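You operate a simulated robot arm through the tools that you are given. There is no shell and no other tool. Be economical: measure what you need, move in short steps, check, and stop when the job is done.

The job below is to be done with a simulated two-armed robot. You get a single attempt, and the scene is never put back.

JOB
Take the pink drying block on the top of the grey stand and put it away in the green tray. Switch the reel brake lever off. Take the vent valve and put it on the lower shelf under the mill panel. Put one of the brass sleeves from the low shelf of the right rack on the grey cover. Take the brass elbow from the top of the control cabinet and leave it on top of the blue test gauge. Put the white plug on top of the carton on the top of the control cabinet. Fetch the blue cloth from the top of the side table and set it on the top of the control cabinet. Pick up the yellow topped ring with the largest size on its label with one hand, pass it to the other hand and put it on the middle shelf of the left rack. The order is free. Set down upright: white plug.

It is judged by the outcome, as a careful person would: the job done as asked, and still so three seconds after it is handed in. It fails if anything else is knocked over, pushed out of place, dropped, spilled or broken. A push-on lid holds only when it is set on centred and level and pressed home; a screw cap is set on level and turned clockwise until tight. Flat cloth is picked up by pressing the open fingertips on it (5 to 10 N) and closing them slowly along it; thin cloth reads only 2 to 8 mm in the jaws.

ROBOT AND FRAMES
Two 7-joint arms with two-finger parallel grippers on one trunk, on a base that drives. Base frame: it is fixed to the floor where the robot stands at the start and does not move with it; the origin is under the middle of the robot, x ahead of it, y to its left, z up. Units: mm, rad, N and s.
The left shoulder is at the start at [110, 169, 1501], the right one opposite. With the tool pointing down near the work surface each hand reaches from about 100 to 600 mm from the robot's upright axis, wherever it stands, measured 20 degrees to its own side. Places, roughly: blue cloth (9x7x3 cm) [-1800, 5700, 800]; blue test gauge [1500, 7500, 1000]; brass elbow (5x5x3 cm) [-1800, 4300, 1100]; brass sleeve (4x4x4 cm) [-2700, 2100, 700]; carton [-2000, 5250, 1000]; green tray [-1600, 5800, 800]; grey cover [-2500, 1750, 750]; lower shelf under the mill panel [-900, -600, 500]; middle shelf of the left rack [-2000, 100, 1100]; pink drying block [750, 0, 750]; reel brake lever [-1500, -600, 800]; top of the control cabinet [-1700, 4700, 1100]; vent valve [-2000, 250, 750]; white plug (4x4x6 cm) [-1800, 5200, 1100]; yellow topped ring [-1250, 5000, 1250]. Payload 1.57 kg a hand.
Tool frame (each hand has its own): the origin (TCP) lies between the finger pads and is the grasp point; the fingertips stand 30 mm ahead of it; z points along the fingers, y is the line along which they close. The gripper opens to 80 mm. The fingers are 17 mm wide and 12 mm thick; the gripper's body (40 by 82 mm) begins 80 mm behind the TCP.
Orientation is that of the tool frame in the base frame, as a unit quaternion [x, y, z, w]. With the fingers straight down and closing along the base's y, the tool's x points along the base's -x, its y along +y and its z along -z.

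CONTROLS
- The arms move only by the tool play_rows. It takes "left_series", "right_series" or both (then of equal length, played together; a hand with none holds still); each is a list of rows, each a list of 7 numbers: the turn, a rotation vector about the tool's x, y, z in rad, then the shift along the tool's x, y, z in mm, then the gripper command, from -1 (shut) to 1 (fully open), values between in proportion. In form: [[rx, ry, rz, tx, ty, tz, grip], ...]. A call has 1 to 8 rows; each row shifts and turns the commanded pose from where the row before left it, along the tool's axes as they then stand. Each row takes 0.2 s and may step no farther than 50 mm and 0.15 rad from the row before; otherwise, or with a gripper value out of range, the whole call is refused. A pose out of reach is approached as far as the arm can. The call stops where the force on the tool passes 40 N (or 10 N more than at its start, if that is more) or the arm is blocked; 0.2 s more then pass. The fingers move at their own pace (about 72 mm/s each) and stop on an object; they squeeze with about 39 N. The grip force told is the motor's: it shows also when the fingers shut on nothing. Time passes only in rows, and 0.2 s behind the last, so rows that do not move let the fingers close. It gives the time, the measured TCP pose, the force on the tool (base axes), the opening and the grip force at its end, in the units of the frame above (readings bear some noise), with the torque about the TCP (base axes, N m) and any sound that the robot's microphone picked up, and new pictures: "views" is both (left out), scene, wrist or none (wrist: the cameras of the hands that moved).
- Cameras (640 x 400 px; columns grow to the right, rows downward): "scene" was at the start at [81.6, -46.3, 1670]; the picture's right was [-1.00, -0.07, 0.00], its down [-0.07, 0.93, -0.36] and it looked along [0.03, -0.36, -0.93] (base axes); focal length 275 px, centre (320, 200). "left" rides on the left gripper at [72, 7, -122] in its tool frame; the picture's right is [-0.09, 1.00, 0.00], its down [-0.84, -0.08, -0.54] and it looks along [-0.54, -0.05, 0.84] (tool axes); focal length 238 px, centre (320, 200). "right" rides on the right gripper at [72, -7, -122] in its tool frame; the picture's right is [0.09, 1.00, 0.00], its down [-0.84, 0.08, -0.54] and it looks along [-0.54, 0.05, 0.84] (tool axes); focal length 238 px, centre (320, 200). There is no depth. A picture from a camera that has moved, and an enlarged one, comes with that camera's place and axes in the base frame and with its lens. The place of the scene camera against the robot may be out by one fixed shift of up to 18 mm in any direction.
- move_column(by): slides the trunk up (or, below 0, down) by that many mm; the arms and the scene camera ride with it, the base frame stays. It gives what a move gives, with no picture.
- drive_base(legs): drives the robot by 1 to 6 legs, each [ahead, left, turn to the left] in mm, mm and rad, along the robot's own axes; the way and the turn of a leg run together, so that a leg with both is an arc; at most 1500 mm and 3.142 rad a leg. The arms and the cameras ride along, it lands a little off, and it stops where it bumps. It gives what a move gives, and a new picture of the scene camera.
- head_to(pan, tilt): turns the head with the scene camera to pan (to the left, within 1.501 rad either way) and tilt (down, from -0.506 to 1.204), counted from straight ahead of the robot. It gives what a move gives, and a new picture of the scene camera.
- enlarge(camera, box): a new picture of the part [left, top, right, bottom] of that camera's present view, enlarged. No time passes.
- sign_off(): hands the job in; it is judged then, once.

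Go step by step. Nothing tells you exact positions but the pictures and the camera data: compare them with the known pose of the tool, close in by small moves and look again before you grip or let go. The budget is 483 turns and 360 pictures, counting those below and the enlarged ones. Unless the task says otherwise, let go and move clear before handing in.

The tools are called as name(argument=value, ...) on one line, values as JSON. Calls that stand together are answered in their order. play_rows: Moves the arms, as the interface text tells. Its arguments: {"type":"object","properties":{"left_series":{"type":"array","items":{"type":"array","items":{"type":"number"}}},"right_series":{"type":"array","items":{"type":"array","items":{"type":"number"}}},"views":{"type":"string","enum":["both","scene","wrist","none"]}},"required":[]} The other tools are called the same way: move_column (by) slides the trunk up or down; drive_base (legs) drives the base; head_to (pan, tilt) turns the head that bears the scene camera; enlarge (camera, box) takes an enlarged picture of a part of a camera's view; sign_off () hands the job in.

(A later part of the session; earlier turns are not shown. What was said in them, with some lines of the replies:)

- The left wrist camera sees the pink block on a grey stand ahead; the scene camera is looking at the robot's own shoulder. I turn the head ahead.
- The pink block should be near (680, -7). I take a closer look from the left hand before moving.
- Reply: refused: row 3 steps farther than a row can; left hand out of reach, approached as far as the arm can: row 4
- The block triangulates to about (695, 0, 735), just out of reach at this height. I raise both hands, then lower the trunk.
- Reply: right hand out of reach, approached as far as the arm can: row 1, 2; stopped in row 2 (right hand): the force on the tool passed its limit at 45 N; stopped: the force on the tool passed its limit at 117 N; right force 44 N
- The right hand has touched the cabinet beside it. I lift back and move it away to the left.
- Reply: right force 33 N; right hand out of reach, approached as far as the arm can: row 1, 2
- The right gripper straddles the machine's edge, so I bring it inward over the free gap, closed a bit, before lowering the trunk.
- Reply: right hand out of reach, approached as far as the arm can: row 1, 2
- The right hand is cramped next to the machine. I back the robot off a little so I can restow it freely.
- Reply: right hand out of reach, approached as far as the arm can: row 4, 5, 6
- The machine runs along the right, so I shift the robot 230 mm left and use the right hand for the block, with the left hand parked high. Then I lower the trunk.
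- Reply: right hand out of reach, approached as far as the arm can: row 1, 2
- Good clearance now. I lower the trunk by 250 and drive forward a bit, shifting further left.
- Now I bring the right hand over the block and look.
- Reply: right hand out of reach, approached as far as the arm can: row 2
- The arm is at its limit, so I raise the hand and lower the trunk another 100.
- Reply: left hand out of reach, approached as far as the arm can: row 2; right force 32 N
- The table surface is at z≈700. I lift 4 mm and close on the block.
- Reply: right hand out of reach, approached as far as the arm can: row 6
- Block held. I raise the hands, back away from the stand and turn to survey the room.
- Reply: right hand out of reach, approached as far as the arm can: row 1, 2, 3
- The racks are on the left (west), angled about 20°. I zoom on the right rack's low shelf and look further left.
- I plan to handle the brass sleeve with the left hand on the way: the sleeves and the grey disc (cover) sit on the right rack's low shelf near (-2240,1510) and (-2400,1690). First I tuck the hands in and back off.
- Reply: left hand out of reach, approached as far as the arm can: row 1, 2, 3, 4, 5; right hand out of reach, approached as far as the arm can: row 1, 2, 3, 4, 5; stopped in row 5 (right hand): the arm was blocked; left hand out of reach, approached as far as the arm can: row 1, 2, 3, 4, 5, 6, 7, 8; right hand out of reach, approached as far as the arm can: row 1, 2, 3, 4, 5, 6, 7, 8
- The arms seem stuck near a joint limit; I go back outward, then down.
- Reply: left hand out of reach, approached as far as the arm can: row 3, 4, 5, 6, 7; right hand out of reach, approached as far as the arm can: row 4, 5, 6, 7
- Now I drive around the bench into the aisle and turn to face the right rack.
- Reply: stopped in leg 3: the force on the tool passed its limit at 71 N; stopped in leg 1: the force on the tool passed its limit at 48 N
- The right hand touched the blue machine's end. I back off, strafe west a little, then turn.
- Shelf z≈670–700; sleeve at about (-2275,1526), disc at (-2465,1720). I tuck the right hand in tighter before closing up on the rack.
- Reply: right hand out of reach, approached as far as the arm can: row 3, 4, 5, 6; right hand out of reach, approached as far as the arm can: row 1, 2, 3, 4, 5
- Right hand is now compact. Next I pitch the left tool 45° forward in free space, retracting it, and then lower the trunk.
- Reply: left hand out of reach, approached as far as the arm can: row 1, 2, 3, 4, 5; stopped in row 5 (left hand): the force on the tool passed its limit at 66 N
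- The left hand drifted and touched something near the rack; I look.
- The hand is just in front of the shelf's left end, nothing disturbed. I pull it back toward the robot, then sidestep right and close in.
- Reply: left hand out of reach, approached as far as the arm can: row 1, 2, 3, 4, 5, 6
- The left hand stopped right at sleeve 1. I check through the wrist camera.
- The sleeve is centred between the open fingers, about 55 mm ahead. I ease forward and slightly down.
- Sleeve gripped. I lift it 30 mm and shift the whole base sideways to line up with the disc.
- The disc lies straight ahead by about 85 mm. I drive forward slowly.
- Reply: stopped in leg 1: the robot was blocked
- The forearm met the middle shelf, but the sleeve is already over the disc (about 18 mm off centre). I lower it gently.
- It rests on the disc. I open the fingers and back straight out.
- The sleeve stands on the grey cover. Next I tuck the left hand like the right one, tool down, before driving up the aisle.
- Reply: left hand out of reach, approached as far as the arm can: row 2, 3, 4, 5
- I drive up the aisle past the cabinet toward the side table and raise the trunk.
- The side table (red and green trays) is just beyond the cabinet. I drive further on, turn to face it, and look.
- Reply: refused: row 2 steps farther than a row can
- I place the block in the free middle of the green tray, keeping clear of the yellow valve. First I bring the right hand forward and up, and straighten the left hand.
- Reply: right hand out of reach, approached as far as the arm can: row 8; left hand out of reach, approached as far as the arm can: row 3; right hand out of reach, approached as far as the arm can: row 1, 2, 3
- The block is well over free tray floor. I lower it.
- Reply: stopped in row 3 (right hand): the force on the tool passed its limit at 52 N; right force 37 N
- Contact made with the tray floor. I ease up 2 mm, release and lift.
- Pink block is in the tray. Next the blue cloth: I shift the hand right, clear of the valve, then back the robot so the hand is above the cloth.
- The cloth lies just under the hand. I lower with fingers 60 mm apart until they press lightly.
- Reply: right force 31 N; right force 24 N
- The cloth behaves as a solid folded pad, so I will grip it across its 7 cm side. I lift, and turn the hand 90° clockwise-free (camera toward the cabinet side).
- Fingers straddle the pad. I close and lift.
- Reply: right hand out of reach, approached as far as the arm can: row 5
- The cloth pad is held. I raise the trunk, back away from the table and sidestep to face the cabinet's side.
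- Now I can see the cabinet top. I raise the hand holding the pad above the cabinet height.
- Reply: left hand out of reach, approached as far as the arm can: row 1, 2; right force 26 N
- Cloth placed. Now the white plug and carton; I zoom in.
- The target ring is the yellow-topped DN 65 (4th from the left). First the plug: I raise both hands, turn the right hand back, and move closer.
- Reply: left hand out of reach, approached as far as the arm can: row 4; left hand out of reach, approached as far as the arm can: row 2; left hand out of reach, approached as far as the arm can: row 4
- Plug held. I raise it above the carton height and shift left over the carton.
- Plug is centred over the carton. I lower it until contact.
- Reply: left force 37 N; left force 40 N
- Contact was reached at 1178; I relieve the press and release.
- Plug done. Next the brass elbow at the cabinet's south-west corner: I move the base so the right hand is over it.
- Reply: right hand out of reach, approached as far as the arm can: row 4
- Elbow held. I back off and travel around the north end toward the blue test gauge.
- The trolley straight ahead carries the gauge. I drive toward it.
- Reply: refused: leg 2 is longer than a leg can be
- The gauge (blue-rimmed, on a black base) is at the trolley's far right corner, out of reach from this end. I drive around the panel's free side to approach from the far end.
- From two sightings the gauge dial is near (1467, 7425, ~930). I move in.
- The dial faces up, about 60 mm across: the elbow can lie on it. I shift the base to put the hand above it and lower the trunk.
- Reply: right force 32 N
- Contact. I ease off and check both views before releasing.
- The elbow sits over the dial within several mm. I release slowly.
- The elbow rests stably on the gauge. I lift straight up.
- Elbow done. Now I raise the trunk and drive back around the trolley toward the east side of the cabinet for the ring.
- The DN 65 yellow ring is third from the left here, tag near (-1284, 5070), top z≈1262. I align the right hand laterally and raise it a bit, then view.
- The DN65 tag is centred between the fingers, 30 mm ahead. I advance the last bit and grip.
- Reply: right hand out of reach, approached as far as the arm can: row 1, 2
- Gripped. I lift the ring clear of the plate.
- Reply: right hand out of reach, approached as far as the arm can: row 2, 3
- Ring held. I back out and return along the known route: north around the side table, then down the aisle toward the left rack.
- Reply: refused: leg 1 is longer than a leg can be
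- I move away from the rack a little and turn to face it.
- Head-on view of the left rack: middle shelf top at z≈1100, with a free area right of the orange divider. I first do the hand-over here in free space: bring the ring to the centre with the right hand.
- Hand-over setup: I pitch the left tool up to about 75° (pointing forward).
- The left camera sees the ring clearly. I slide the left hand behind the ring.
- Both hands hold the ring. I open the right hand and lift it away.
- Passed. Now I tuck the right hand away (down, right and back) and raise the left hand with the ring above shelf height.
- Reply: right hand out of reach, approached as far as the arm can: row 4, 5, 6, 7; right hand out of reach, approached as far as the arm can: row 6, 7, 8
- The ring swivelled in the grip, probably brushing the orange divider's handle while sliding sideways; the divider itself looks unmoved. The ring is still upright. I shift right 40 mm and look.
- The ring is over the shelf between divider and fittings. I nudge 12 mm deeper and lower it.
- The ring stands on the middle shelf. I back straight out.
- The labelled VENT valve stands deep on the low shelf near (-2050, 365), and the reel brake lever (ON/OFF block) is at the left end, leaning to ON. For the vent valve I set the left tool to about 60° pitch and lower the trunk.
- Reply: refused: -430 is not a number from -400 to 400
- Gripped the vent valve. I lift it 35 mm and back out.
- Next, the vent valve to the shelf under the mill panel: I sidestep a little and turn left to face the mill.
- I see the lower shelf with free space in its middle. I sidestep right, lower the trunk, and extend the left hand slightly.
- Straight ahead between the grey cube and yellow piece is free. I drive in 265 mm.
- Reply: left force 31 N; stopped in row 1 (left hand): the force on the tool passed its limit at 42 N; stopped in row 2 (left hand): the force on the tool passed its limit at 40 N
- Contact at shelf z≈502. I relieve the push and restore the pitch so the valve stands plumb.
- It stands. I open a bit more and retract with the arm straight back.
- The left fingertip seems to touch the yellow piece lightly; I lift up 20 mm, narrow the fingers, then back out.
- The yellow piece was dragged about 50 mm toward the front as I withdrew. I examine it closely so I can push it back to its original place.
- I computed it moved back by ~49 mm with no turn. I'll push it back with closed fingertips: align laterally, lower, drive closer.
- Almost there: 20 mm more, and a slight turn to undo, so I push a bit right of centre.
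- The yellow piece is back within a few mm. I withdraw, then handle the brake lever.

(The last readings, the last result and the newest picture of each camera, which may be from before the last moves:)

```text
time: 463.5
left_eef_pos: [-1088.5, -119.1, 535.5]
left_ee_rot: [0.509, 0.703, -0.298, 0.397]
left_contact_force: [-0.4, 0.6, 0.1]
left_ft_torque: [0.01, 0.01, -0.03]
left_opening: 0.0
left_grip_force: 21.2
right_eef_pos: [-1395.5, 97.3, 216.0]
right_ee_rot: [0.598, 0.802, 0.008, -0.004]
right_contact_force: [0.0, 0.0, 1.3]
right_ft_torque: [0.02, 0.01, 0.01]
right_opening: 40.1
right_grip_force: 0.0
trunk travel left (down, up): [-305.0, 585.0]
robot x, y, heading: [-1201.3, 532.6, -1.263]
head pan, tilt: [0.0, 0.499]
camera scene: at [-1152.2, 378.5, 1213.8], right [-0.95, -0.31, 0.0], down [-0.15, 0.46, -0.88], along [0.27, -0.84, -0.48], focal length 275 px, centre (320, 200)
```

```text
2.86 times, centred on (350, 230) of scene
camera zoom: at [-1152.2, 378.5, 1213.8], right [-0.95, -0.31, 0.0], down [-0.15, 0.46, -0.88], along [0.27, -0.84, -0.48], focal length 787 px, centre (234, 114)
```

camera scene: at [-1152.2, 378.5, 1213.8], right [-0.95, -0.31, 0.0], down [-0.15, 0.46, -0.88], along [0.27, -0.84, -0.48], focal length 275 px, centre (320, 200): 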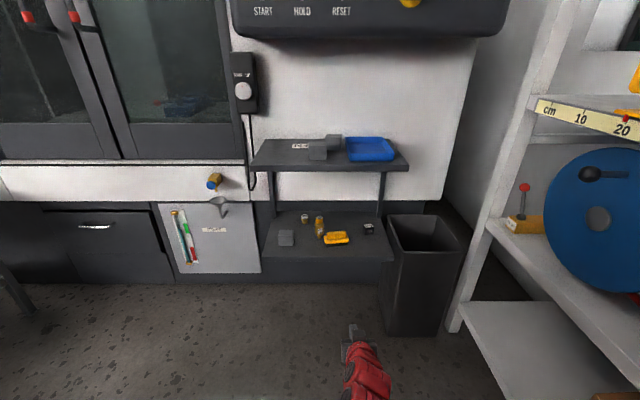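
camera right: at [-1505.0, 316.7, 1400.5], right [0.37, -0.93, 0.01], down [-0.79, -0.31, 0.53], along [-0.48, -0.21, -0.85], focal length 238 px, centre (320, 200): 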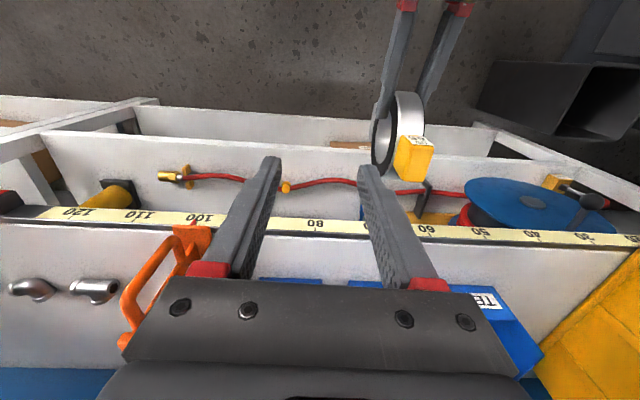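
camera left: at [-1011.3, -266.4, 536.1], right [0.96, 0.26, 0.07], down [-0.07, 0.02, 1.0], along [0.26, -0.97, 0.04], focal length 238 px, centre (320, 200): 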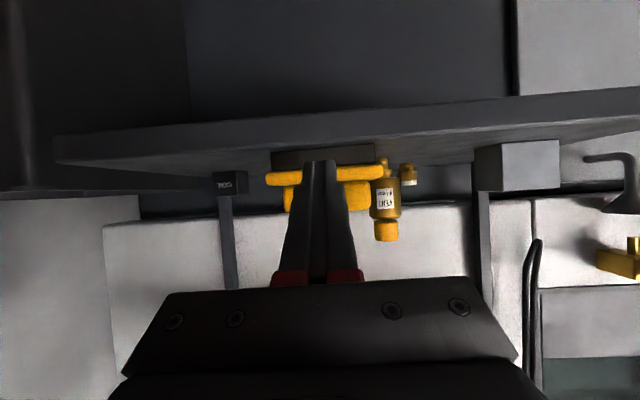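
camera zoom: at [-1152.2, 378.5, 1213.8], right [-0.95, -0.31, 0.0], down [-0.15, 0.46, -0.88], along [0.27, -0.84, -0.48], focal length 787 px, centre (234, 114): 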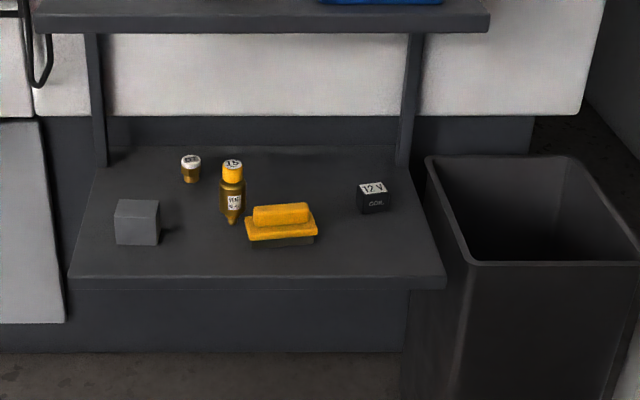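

All good there. Now the reel brake lever (knob ≈ (-1560,-657,790), leaning to ON). I reposition: raise trunk, move clear, turn to face the rack and shift left.

move_column(by=255)

drive_base(legs=[[0, 260, 0], [0, 0, -1.56]])

drive_base(legs=[[0, 540, 0]])

head_to(pan=0.5, tilt=0.55)

```text
time: 466.1
left_eef_pos: [-1088.8, -120.9, 791.0]
left_ee_rot: [0.509, 0.703, -0.298, 0.399]
left_contact_force: [-0.2, -1.1, -0.1]
left_ft_torque: [-0.02, 0.02, 0.02]
left_opening: 0.0
left_grip_force: 21.1
right_eef_pos: [-1396.0, 98.3, 470.2]
right_ee_rot: [0.597, 0.802, 0.007, -0.004]
right_contact_force: [-0.8, -0.1, 0.3]
right_ft_torque: [-0.01, -0.02, 0.04]
right_opening: 40.2
right_grip_force: 0.0
trunk travel left (down, up): [-560.0, 330.0]
robot x, y, heading: [-1203.0, 530.4, -1.258]
head pan, tilt: [0.0, 0.499]
```

```text
time: 471.7
left_eef_pos: [-1607.9, 489.9, 792.1]
left_ee_rot: [0.856, 0.143, -0.492, 0.075]
left_contact_force: [-0.4, -0.4, -0.1]
left_ft_torque: [0.0, 0.02, 0.01]
left_opening: 0.2
left_grip_force: 21.8
right_eef_pos: [-1394.7, 800.3, 470.9]
right_ee_rot: [0.988, 0.151, 0.009, 0.003]
right_contact_force: [-0.1, -0.5, 0.1]
right_ft_torque: [0.01, 0.0, 0.0]
right_opening: 40.1
right_grip_force: 0.1
trunk travel left (down, up): [-560.0, 330.0]
robot x, y, heading: [-953.9, 611.5, -2.815]
head pan, tilt: [0.0, 0.499]
camera scene: at [-1123.5, 565.6, 1468.7], right [-0.32, 0.95, 0.0], down [0.45, 0.15, -0.88], along [-0.83, -0.28, -0.48], focal length 275 px, centre (320, 200)
```

scene: 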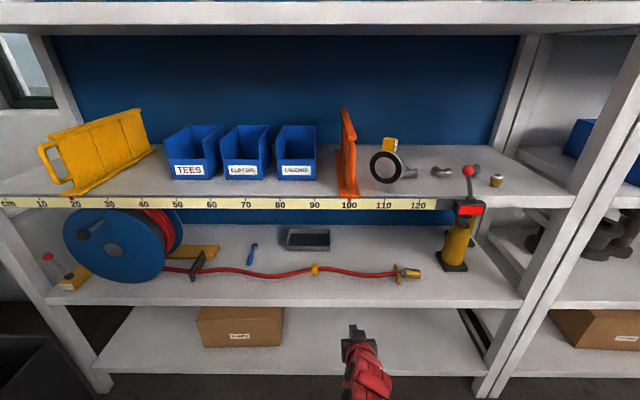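

```text
time: 474.9
left_eef_pos: [-1440.9, -18.1, 790.7]
left_ee_rot: [0.857, 0.138, -0.492, 0.071]
left_contact_force: [0.0, 0.1, -1.4]
left_ft_torque: [-0.03, -0.01, 0.0]
left_opening: 0.1
left_grip_force: 21.8
right_eef_pos: [-1221.3, 290.9, 470.0]
right_ee_rot: [0.989, 0.146, 0.008, 0.002]
right_contact_force: [0.2, -0.3, -0.1]
right_ft_torque: [0.03, -0.01, -0.02]
right_opening: 40.3
right_grip_force: 0.0
trunk travel left (down, up): [-560.0, 330.0]
robot x, y, heading: [-788.2, 97.4, -2.828]
head pan, tilt: [0.0, 0.499]
camera scene: at [-954.5, 53.1, 1468.7], right [-0.31, 0.95, 0.0], down [0.46, 0.15, -0.88], along [-0.84, -0.27, -0.48], focal length 275 px, centre (320, 200)
```

scene: 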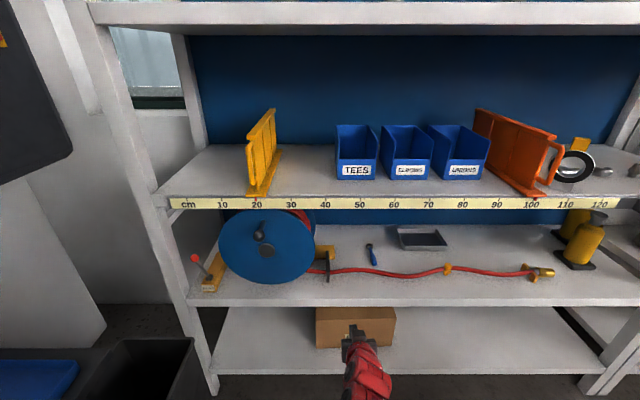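

```text
time: 475.8
left_eef_pos: [-1440.4, -18.7, 791.1]
left_ee_rot: [0.857, 0.137, -0.492, 0.071]
left_contact_force: [-0.6, -0.8, 0.6]
left_ft_torque: [0.02, 0.0, -0.02]
left_opening: 0.0
left_grip_force: 21.7
right_eef_pos: [-1222.5, 290.6, 470.2]
right_ee_rot: [0.989, 0.145, 0.008, 0.003]
right_contact_force: [0.4, 0.4, 0.1]
right_ft_torque: [0.01, -0.02, 0.02]
right_opening: 40.2
right_grip_force: 0.0
trunk travel left (down, up): [-560.0, 330.0]
robot x, y, heading: [-789.6, 95.7, -2.83]
head pan, tilt: [0.499, 0.55]
camera scene: at [-929.9, 16.5, 1464.1], right [-0.73, 0.69, 0.0], down [0.36, 0.38, -0.85], along [-0.59, -0.62, -0.52], focal length 275 px, centre (320, 200)
```

scene: 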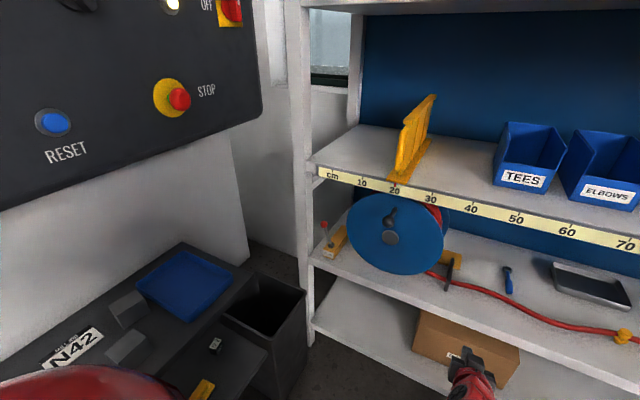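

enlarge(camera="scene", box=[290, 180, 410, 280])

```text
4.00 times, centred on (350, 230) of scene
camera zoom: at [-929.9, 16.5, 1464.1], right [-0.73, 0.69, 0.0], down [0.36, 0.38, -0.85], along [-0.59, -0.62, -0.52], focal length 1102 px, centre (200, 80)
```

zoom: 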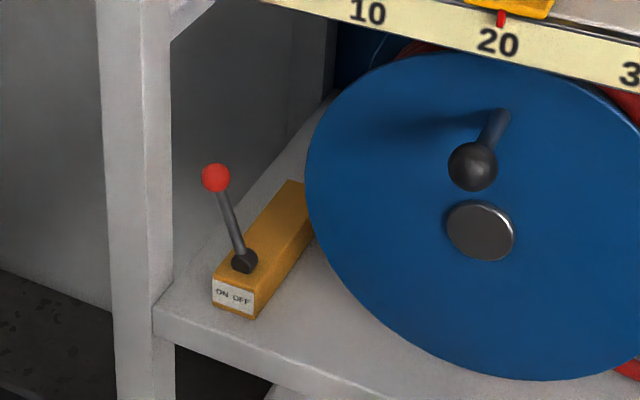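

ON is left and OFF right, so the knob must go right. The post leaves little room, so I angle the approach: turn left 0.33 rad and bring the left hand to its natural left side.

drive_base(legs=[[0, 0, 0.33], [130, 0, 0]])

play_rows(left_series=[[0, 0, 0, 0, 40, 0, 0.1], [0, 0, 0, 0, 40, 0, 0.1], [0, 0, 0, 0, 40, 0, 0.1], [0, 0, 0, 0, 40, 0, 0.1], [0, 0, 0, 0, 40, 0, 0.1], [0, 0, 0, 0, 40, 0, 0.1]], views="both")

```text
time: 478.1
left_eef_pos: [-1470.8, -302.7, 790.1]
left_ee_rot: [0.822, 0.278, -0.474, 0.151]
left_contact_force: [0.1, -0.6, -1.0]
left_ft_torque: [-0.04, -0.01, -0.02]
left_opening: 0.0
left_grip_force: 21.3
right_eef_pos: [-1365.9, 60.0, 470.5]
right_ee_rot: [0.952, 0.307, 0.009, 0.001]
right_contact_force: [-0.7, 0.2, 0.0]
right_ft_torque: [0.03, -0.03, -0.02]
right_opening: 40.1
right_grip_force: 0.0
trunk travel left (down, up): [-560.0, 330.0]
robot x, y, heading: [-893.6, 17.6, -2.492]
head pan, tilt: [0.499, 0.55]
camera scene: at [-997.4, -102.7, 1463.9], right [-0.91, 0.41, 0.0], down [0.22, 0.48, -0.85], along [-0.35, -0.78, -0.52], focal length 275 px, centre (320, 200)
```

scene: 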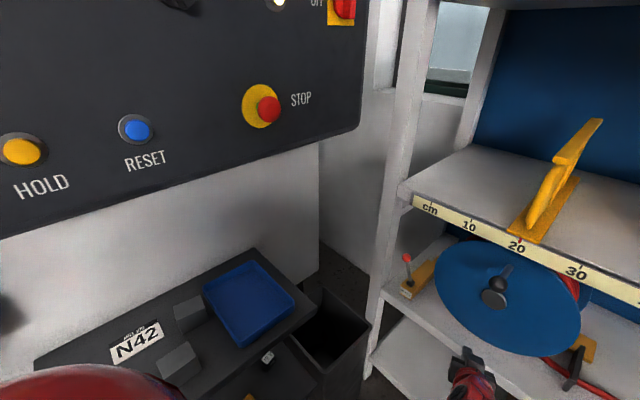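

```text
time: 479.5
left_eef_pos: [-1323.5, -495.9, 788.8]
left_ee_rot: [0.821, 0.278, -0.474, 0.152]
left_contact_force: [1.5, 0.3, -0.8]
left_ft_torque: [0.0, -0.02, 0.01]
left_opening: 44.1
left_grip_force: 0.0
right_eef_pos: [-1365.0, 59.8, 471.2]
right_ee_rot: [0.951, 0.308, 0.008, 0.001]
right_contact_force: [0.3, -0.2, 0.9]
right_ft_torque: [0.0, 0.0, 0.0]
right_opening: 40.1
right_grip_force: 0.0
trunk travel left (down, up): [-560.0, 330.0]
robot x, y, heading: [-889.1, 18.5, -2.501]
head pan, tilt: [0.499, 0.55]
camera scene: at [-995.8, -102.3, 1464.1], right [-0.91, 0.41, 0.0], down [0.22, 0.48, -0.85], along [-0.35, -0.78, -0.52], focal length 275 px, centre (320, 200)
camera left: at [-1206.8, -414.9, 787.6], right [0.56, -0.82, 0.07], down [0.0, 0.08, 1.0], along [-0.83, -0.56, 0.04], focal length 238 px, centre (320, 200)
```

scene: 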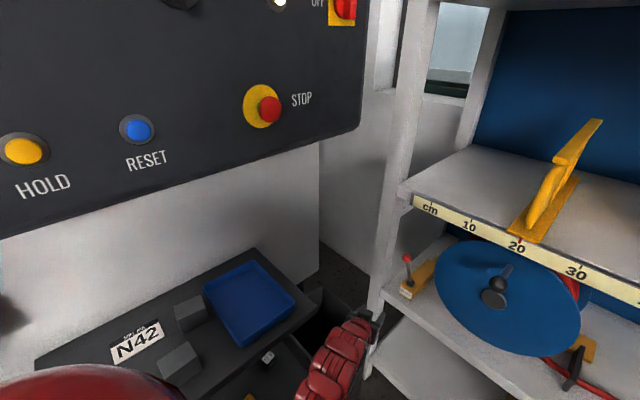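
left: 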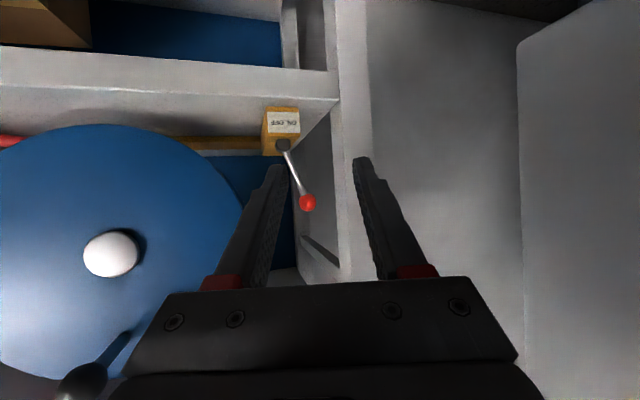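

The wrist camera shows the knob, with about 26 mm between it and the post. I align so the outer finger slips into that gap, and advance partly.

play_rows(left_series=[[0, 0, 0, -9, -12, -5, 0.1], [0, 0, 0, 0, -12, 0, 0.1], [0, 0, 0, -17, 0, 29.4, 0.1], [0, 0, 0, -17, 0, 29.4, 0.1], [0, 0, 0, -17, 0, 29.4, 0.1]], views="wrist")

```text
time: 480.7
left_eef_pos: [-1425.4, -538.0, 796.4]
left_ee_rot: [0.822, 0.278, -0.473, 0.152]
left_contact_force: [-0.9, -0.8, -0.5]
left_ft_torque: [0.0, 0.01, -0.02]
left_opening: 43.9
left_grip_force: 0.1
right_eef_pos: [-1365.5, 59.8, 470.5]
right_ee_rot: [0.951, 0.308, 0.01, 0.002]
right_contact_force: [-0.3, -0.2, 0.6]
right_ft_torque: [0.0, -0.02, 0.03]
right_opening: 40.0
right_grip_force: 0.1
trunk travel left (down, up): [-560.0, 330.0]
robot x, y, heading: [-894.1, 18.6, -2.495]
head pan, tilt: [0.499, 0.55]
camera left: at [-1308.2, -457.8, 796.8], right [0.56, -0.82, 0.07], down [0.0, 0.08, 1.0], along [-0.83, -0.56, 0.04], focal length 238 px, centre (320, 200)
```

left: 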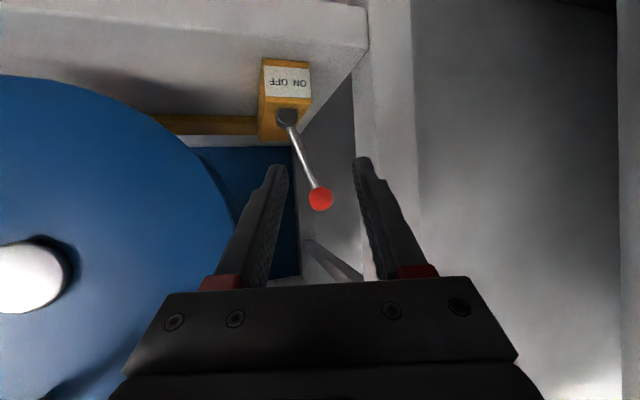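

play_rows(left_series=[[0, 0, 0, 0, -9, 0, -0.05], [0, 0, 0, 0, 0, 0, -0.05]], views="none")

drive_base(legs=[[85, 0, 0]])

play_rows(left_series=[[0, 0, 0, 0, 0, 0, -0.05]], views="wrist")

```text
time: 481.3
left_eef_pos: [-1429.6, -529.8, 797.7]
left_ee_rot: [0.822, 0.279, -0.473, 0.152]
left_contact_force: [0.6, -0.2, 0.0]
left_ft_torque: [-0.01, 0.01, -0.01]
left_opening: 37.9
left_grip_force: 0.1
right_eef_pos: [-1366.0, 60.3, 470.8]
right_ee_rot: [0.952, 0.307, 0.008, 0.001]
right_contact_force: [-0.1, -0.4, 0.1]
right_ft_torque: [-0.01, -0.01, -0.03]
right_opening: 40.1
right_grip_force: 0.1
trunk travel left (down, up): [-560.0, 330.0]
robot x, y, heading: [-893.9, 18.6, -2.495]
head pan, tilt: [0.499, 0.55]
```

```text
time: 482.4
left_eef_pos: [-1497.4, -583.0, 797.1]
left_ee_rot: [0.822, 0.279, -0.473, 0.152]
left_contact_force: [-0.2, -0.3, -0.1]
left_ft_torque: [-0.01, -0.02, 0.0]
left_opening: 38.1
left_grip_force: 0.1
right_eef_pos: [-1433.6, 9.0, 469.9]
right_ee_rot: [0.951, 0.308, 0.01, 0.0]
right_contact_force: [-0.6, 0.1, 0.8]
right_ft_torque: [0.0, -0.03, 0.01]
right_opening: 40.1
right_grip_force: 0.0
trunk travel left (down, up): [-560.0, 330.0]
robot x, y, heading: [-958.2, -33.2, -2.493]
head pan, tilt: [0.499, 0.55]
camera scene: at [-1064.6, -153.9, 1464.0], right [-0.91, 0.41, 0.0], down [0.22, 0.48, -0.85], along [-0.35, -0.78, -0.52], focal length 275 px, centre (320, 200)
```

scene: 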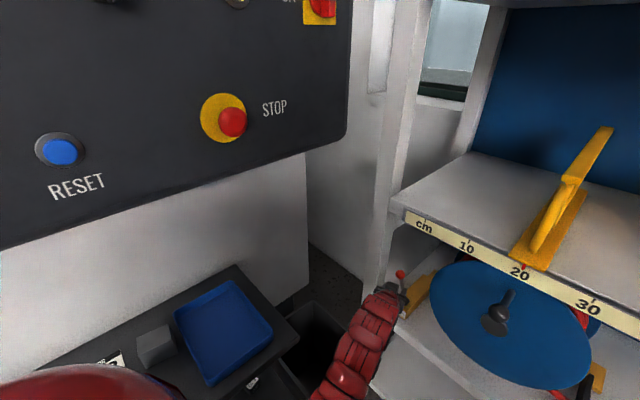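

```text
time: 482.8
left_eef_pos: [-1496.7, -582.7, 797.8]
left_ee_rot: [0.821, 0.28, -0.473, 0.153]
left_contact_force: [-0.2, 0.4, -0.2]
left_ft_torque: [-0.02, 0.0, 0.0]
left_opening: 38.0
left_grip_force: 0.1
right_eef_pos: [-1433.5, 7.9, 471.1]
right_ee_rot: [0.951, 0.308, 0.009, 0.002]
right_contact_force: [-0.5, -1.0, 0.3]
right_ft_torque: [-0.02, 0.03, -0.01]
right_opening: 40.0
right_grip_force: 0.1
trunk travel left (down, up): [-560.0, 330.0]
robot x, y, heading: [-959.4, -34.3, -2.495]
head pan, tilt: [0.499, 0.55]
camera left: at [-1379.2, -501.5, 797.5], right [0.56, -0.82, 0.07], down [0.0, 0.08, 1.0], along [-0.83, -0.56, 0.04], focal length 238 px, centre (320, 200)
```

left: 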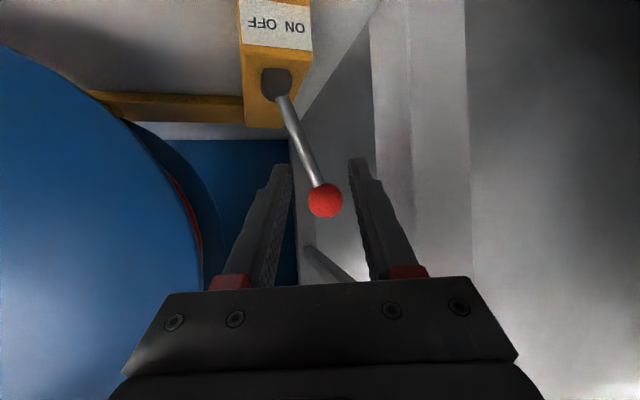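

drive_base(legs=[[62, 0, 0]])

play_rows(left_series=[[0, 0, 0, 0, 0, 0, -0.05]], views="wrist")

```text
time: 483.8
left_eef_pos: [-1546.9, -620.5, 796.8]
left_ee_rot: [0.822, 0.279, -0.472, 0.152]
left_contact_force: [0.8, -0.4, 0.8]
left_ft_torque: [0.0, -0.03, 0.0]
left_opening: 37.9
left_grip_force: 0.1
right_eef_pos: [-1483.6, -28.8, 470.6]
right_ee_rot: [0.951, 0.308, 0.009, 0.001]
right_contact_force: [-0.7, -0.3, 0.1]
right_ft_torque: [0.05, -0.01, -0.01]
right_opening: 39.9
right_grip_force: 0.0
trunk travel left (down, up): [-560.0, 330.0]
robot x, y, heading: [-1005.0, -70.1, -2.493]
head pan, tilt: [0.499, 0.55]
camera scene: at [-1114.1, -191.3, 1463.9], right [-0.91, 0.41, 0.0], down [0.22, 0.48, -0.85], along [-0.35, -0.78, -0.52], focal length 275 px, centre (320, 200)
```

scene: 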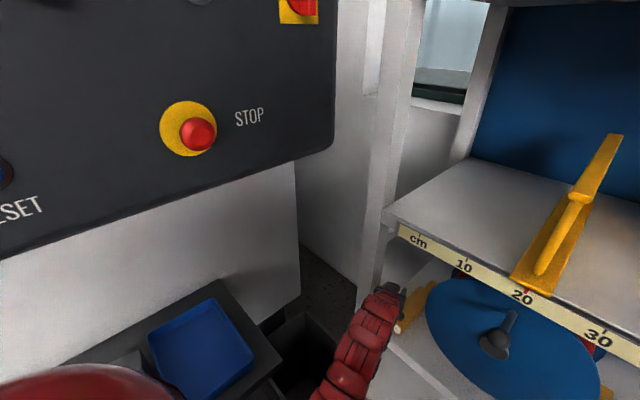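

```text
time: 484.2
left_eef_pos: [-1546.3, -619.0, 797.5]
left_ee_rot: [0.822, 0.279, -0.473, 0.151]
left_contact_force: [-0.2, 0.2, 0.4]
left_ft_torque: [0.03, -0.04, -0.02]
left_opening: 37.7
left_grip_force: 0.1
right_eef_pos: [-1482.7, -29.1, 470.3]
right_ee_rot: [0.951, 0.308, 0.009, 0.001]
right_contact_force: [1.0, -0.4, -0.4]
right_ft_torque: [0.03, 0.0, 0.03]
right_opening: 39.9
right_grip_force: 0.0
trunk travel left (down, up): [-560.0, 330.0]
robot x, y, heading: [-1009.1, -68.1, -2.494]
head pan, tilt: [0.499, 0.55]
camera left: at [-1428.5, -538.6, 797.3], right [0.56, -0.82, 0.07], down [0.0, 0.08, 1.0], along [-0.83, -0.56, 0.04], focal length 238 px, centre (320, 200)
```

left: 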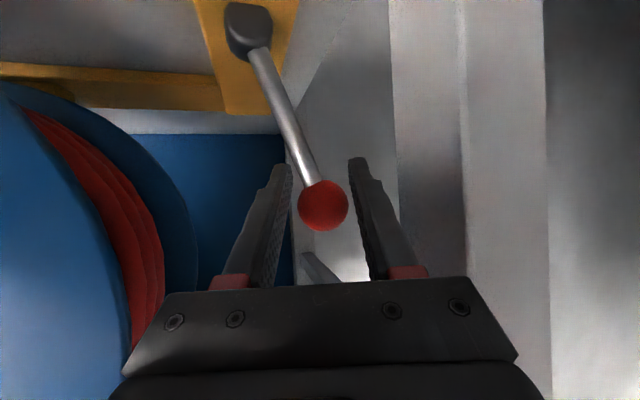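

The knob is between the fingertips. I push it right in small steps.

play_rows(left_series=[[0, 0, 0, 2.5, -14, -4.5, -0.05], [0, 0, 0, 2.5, -14, -4.5, -0.05], [0, 0, 0, 2.5, -14, -4.5, -0.05]], views="wrist")

```text
time: 485.0
left_eef_pos: [-1558.5, -575.3, 799.3]
left_ee_rot: [0.822, 0.279, -0.473, 0.152]
left_contact_force: [-0.1, 0.2, 0.1]
left_ft_torque: [-0.01, 0.0, 0.02]
left_opening: 37.9
left_grip_force: 0.1
right_eef_pos: [-1482.4, -28.1, 470.5]
right_ee_rot: [0.951, 0.308, 0.009, 0.002]
right_contact_force: [-0.1, -0.9, -0.5]
right_ft_torque: [-0.01, 0.0, -0.01]
right_opening: 40.1
right_grip_force: 0.0
trunk travel left (down, up): [-560.0, 330.0]
robot x, y, heading: [-1007.5, -66.4, -2.492]
head pan, tilt: [0.499, 0.55]
camera left: at [-1441.5, -494.2, 798.3], right [0.56, -0.82, 0.07], down [0.0, 0.08, 1.0], along [-0.83, -0.56, 0.04], focal length 238 px, centre (320, 200)
```

left: 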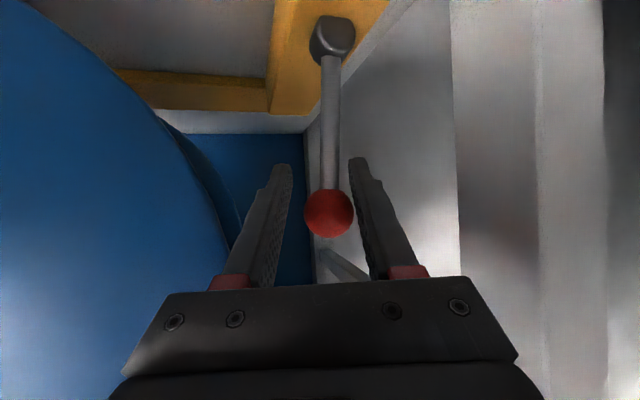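

The lever is upright now. To avoid the reel with the inner finger, I withdraw, close the fingers, re-enter to the left of the knob, and push the rest.

play_rows(left_series=[[0, 0, 0, 12, 0, -21, -0.05], [0, 0, 0, 14, 0, -24, -0.05], [0, 0, 0, 0, 18, 0, -1], [0, 0, 0, 0, 18, 0, -1], [0, 0, 0, 0, 0, 0, -1]], views="wrist")

```text
time: 486.2
left_eef_pos: [-1496.4, -574.6, 797.3]
left_ee_rot: [0.821, 0.279, -0.474, 0.153]
left_contact_force: [-0.3, -0.2, 0.0]
left_ft_torque: [0.03, -0.05, -0.04]
left_opening: 0.2
left_grip_force: 21.1
right_eef_pos: [-1482.3, -27.9, 470.7]
right_ee_rot: [0.951, 0.308, 0.009, 0.002]
right_contact_force: [-0.7, 0.2, 0.1]
right_ft_torque: [0.02, 0.04, -0.02]
right_opening: 40.0
right_grip_force: 0.1
trunk travel left (down, up): [-560.0, 330.0]
robot x, y, heading: [-1008.9, -70.6, -2.498]
head pan, tilt: [0.499, 0.55]
camera left: at [-1377.4, -493.6, 798.5], right [0.56, -0.82, 0.07], down [0.0, 0.08, 1.0], along [-0.83, -0.56, 0.04], focal length 238 px, centre (320, 200)
```

left: 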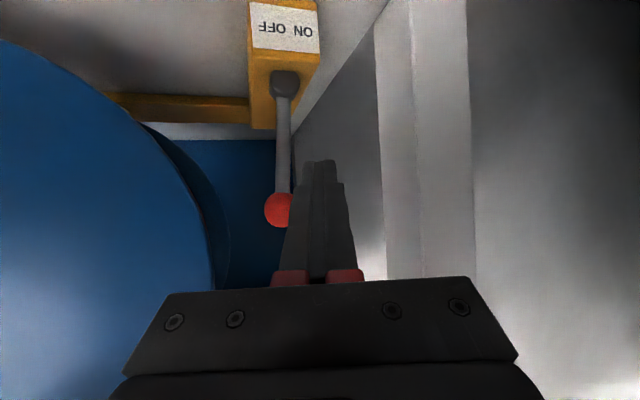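

play_rows(left_series=[[0, 0, 0, -14, 0, 24, -1], [0, 0, 0, -14, 0, 24, -1], [0, 0, 0, 1.5, -9, -2.6, -1], [0, 0, 0, 2.5, -14, -4.5, -1], [0, 0, 0, 2.5, -14, -4.5, -1]], views="wrist")

```text
time: 487.4
left_eef_pos: [-1547.7, -577.3, 798.3]
left_ee_rot: [0.82, 0.282, -0.473, 0.155]
left_contact_force: [4.6, -24.7, 0.9]
left_ft_torque: [0.26, 0.07, 0.05]
left_opening: 0.0
left_grip_force: 21.1
right_eef_pos: [-1481.4, -32.2, 471.1]
right_ee_rot: [0.951, 0.309, 0.009, 0.0]
right_contact_force: [0.0, 0.3, 0.6]
right_ft_torque: [0.01, 0.02, 0.0]
right_opening: 40.2
right_grip_force: 0.0
trunk travel left (down, up): [-560.0, 330.0]
robot x, y, heading: [-1008.9, -69.9, -2.494]
head pan, tilt: [0.499, 0.55]
camera left: at [-1431.6, -495.0, 797.6], right [0.57, -0.82, 0.07], down [0.0, 0.08, 1.0], along [-0.82, -0.57, 0.04], focal length 238 px, centre (320, 200)
```

left: 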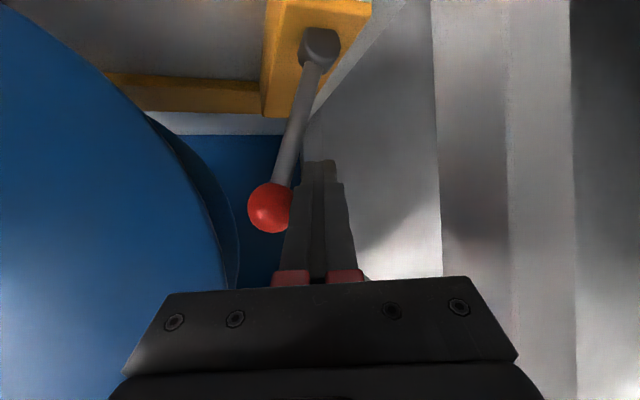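

play_rows(left_series=[[0, 0, 0, 1.5, -8, -2.6, -1], [0, 0, 0, 1.5, -8, -2.6, -1], [0, 0, 0, 0, 0, 0, -1]], views="wrist")

```text
time: 487.7
left_eef_pos: [-1547.1, -576.7, 798.9]
left_ee_rot: [0.82, 0.283, -0.47, 0.163]
left_contact_force: [5.3, -9.0, -2.6]
left_ft_torque: [0.07, 0.03, -0.04]
left_opening: 0.0
left_grip_force: 20.8
right_eef_pos: [-1482.0, -30.8, 470.9]
right_ee_rot: [0.951, 0.309, 0.009, 0.002]
right_contact_force: [-0.9, -0.4, -0.9]
right_ft_torque: [0.01, 0.0, 0.03]
right_opening: 40.0
right_grip_force: 0.1
trunk travel left (down, up): [-560.0, 330.0]
robot x, y, heading: [-1007.3, -71.0, -2.489]
head pan, tilt: [0.499, 0.55]
stopped in row 1 (left hand): the force on the tool passed its limit at 44 N (the readings are from after the stop); the commanded pose is now the measured one
camera left: at [-1431.2, -493.4, 798.3], right [0.58, -0.81, 0.08], down [-0.01, 0.09, 1.0], along [-0.82, -0.58, 0.04], focal length 238 px, centre (320, 200)
```

left: 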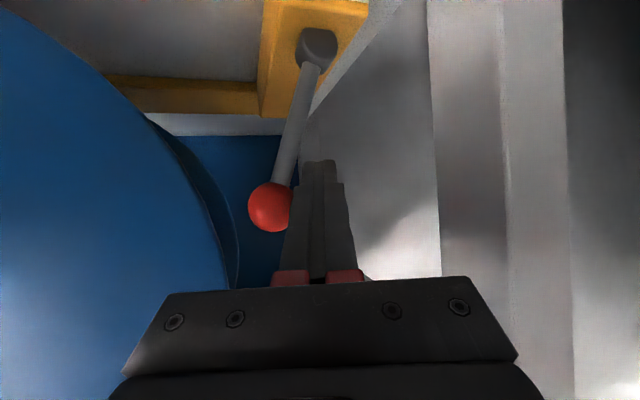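

The lever hit its stop, mirrored from its start (OFF). I ease off and withdraw straight back.

play_rows(left_series=[[0, 0, 0, 0, 5, 0, -1], [0, 0, 0, 14, 2, -24, -1], [0, 0, 0, 15, 0, -26, -1], [0, 0, 0, 15, 0, -26, -1], [0, 0, 0, 15, 0, -26, -1]], views="none")

drive_base(legs=[[-300, 0, 0]])

enlarge(camera="scene", box=[330, 180, 530, 320])

```text
time: 488.9
left_eef_pos: [-1451.1, -507.1, 802.0]
left_ee_rot: [0.819, 0.282, -0.473, 0.161]
left_contact_force: [0.1, 0.7, 0.3]
left_ft_torque: [-0.01, 0.0, 0.04]
left_opening: 0.0
left_grip_force: 21.2
right_eef_pos: [-1482.8, -31.0, 470.7]
right_ee_rot: [0.951, 0.309, 0.008, 0.001]
right_contact_force: [0.0, -0.9, -0.6]
right_ft_torque: [0.02, -0.01, -0.01]
right_opening: 40.1
right_grip_force: 0.0
trunk travel left (down, up): [-560.0, 330.0]
robot x, y, heading: [-1007.9, -67.6, -2.486]
head pan, tilt: [0.499, 0.55]
```

```text
time: 491.0
left_eef_pos: [-1216.1, -323.7, 802.3]
left_ee_rot: [0.821, 0.28, -0.473, 0.158]
left_contact_force: [0.4, 0.0, 0.0]
left_ft_torque: [0.02, -0.01, -0.03]
left_opening: 0.0
left_grip_force: 21.0
right_eef_pos: [-1243.5, 153.0, 472.2]
right_ee_rot: [0.952, 0.306, 0.008, 0.002]
right_contact_force: [-1.1, 0.4, 0.5]
right_ft_torque: [0.0, 0.0, 0.01]
right_opening: 40.2
right_grip_force: 0.0
trunk travel left (down, up): [-560.0, 330.0]
robot x, y, heading: [-770.8, 108.3, -2.49]
head pan, tilt: [0.499, 0.55]
camera scene: at [-874.0, -9.9, 1464.2], right [-0.91, 0.41, 0.0], down [0.22, 0.48, -0.85], along [-0.35, -0.78, -0.52], focal length 275 px, centre (320, 200)
```

scene: 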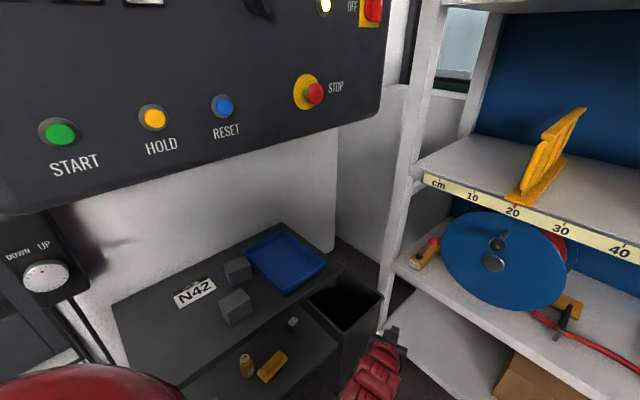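

```text
2.86 times, centred on (430, 250) of scene
camera zoom: at [-874.0, -9.9, 1464.2], right [-0.91, 0.41, 0.0], down [0.22, 0.48, -0.85], along [-0.35, -0.78, -0.52], focal length 787 px, centre (6, 57)
```

zoom: 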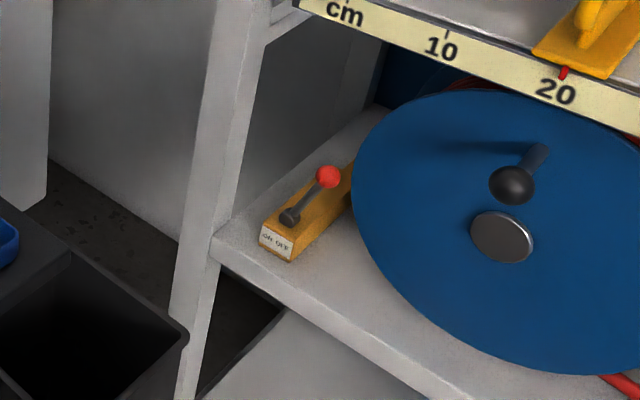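

All eight tasks look done in the last pictures, with the lever leaning to OFF and both hands empty and clear. I hand the job in.

sign_off()

```text
The job is handed in.
```

I did all eight tasks and handed the job in, but one item that was not part of it got moved. As I withdrew from the shelf under the mill panel, my hand dragged a yellow piece about 50 mm. I pushed it back to within about 3 mm of its original place.

- **Pink drying block:** it is in the green tray.
- **Reel brake lever:** it is against its stop on the OFF side.
- **Vent valve:** it stands upright on the lower shelf under the mill panel.
- **Brass sleeve:** it stands on the grey cover.
- **Brass elbow:** it rests on the dial of the blue test gauge. It may be up to about 10 mm off centre, but it stayed put after I let go.
- **White plug:** it stands upright on the carton.
- **Blue cloth:** it is on top of the control cabinet.
- **Yellow topped ring (DN 65):** I passed it from the right hand to the left and set it upright on the middle shelf of the left rack. It brushed the orange divider on the way, but the divider is still on its mark.

The hands also bumped fixed machines and racks a few times. I saw nothing else knocked over or moved.
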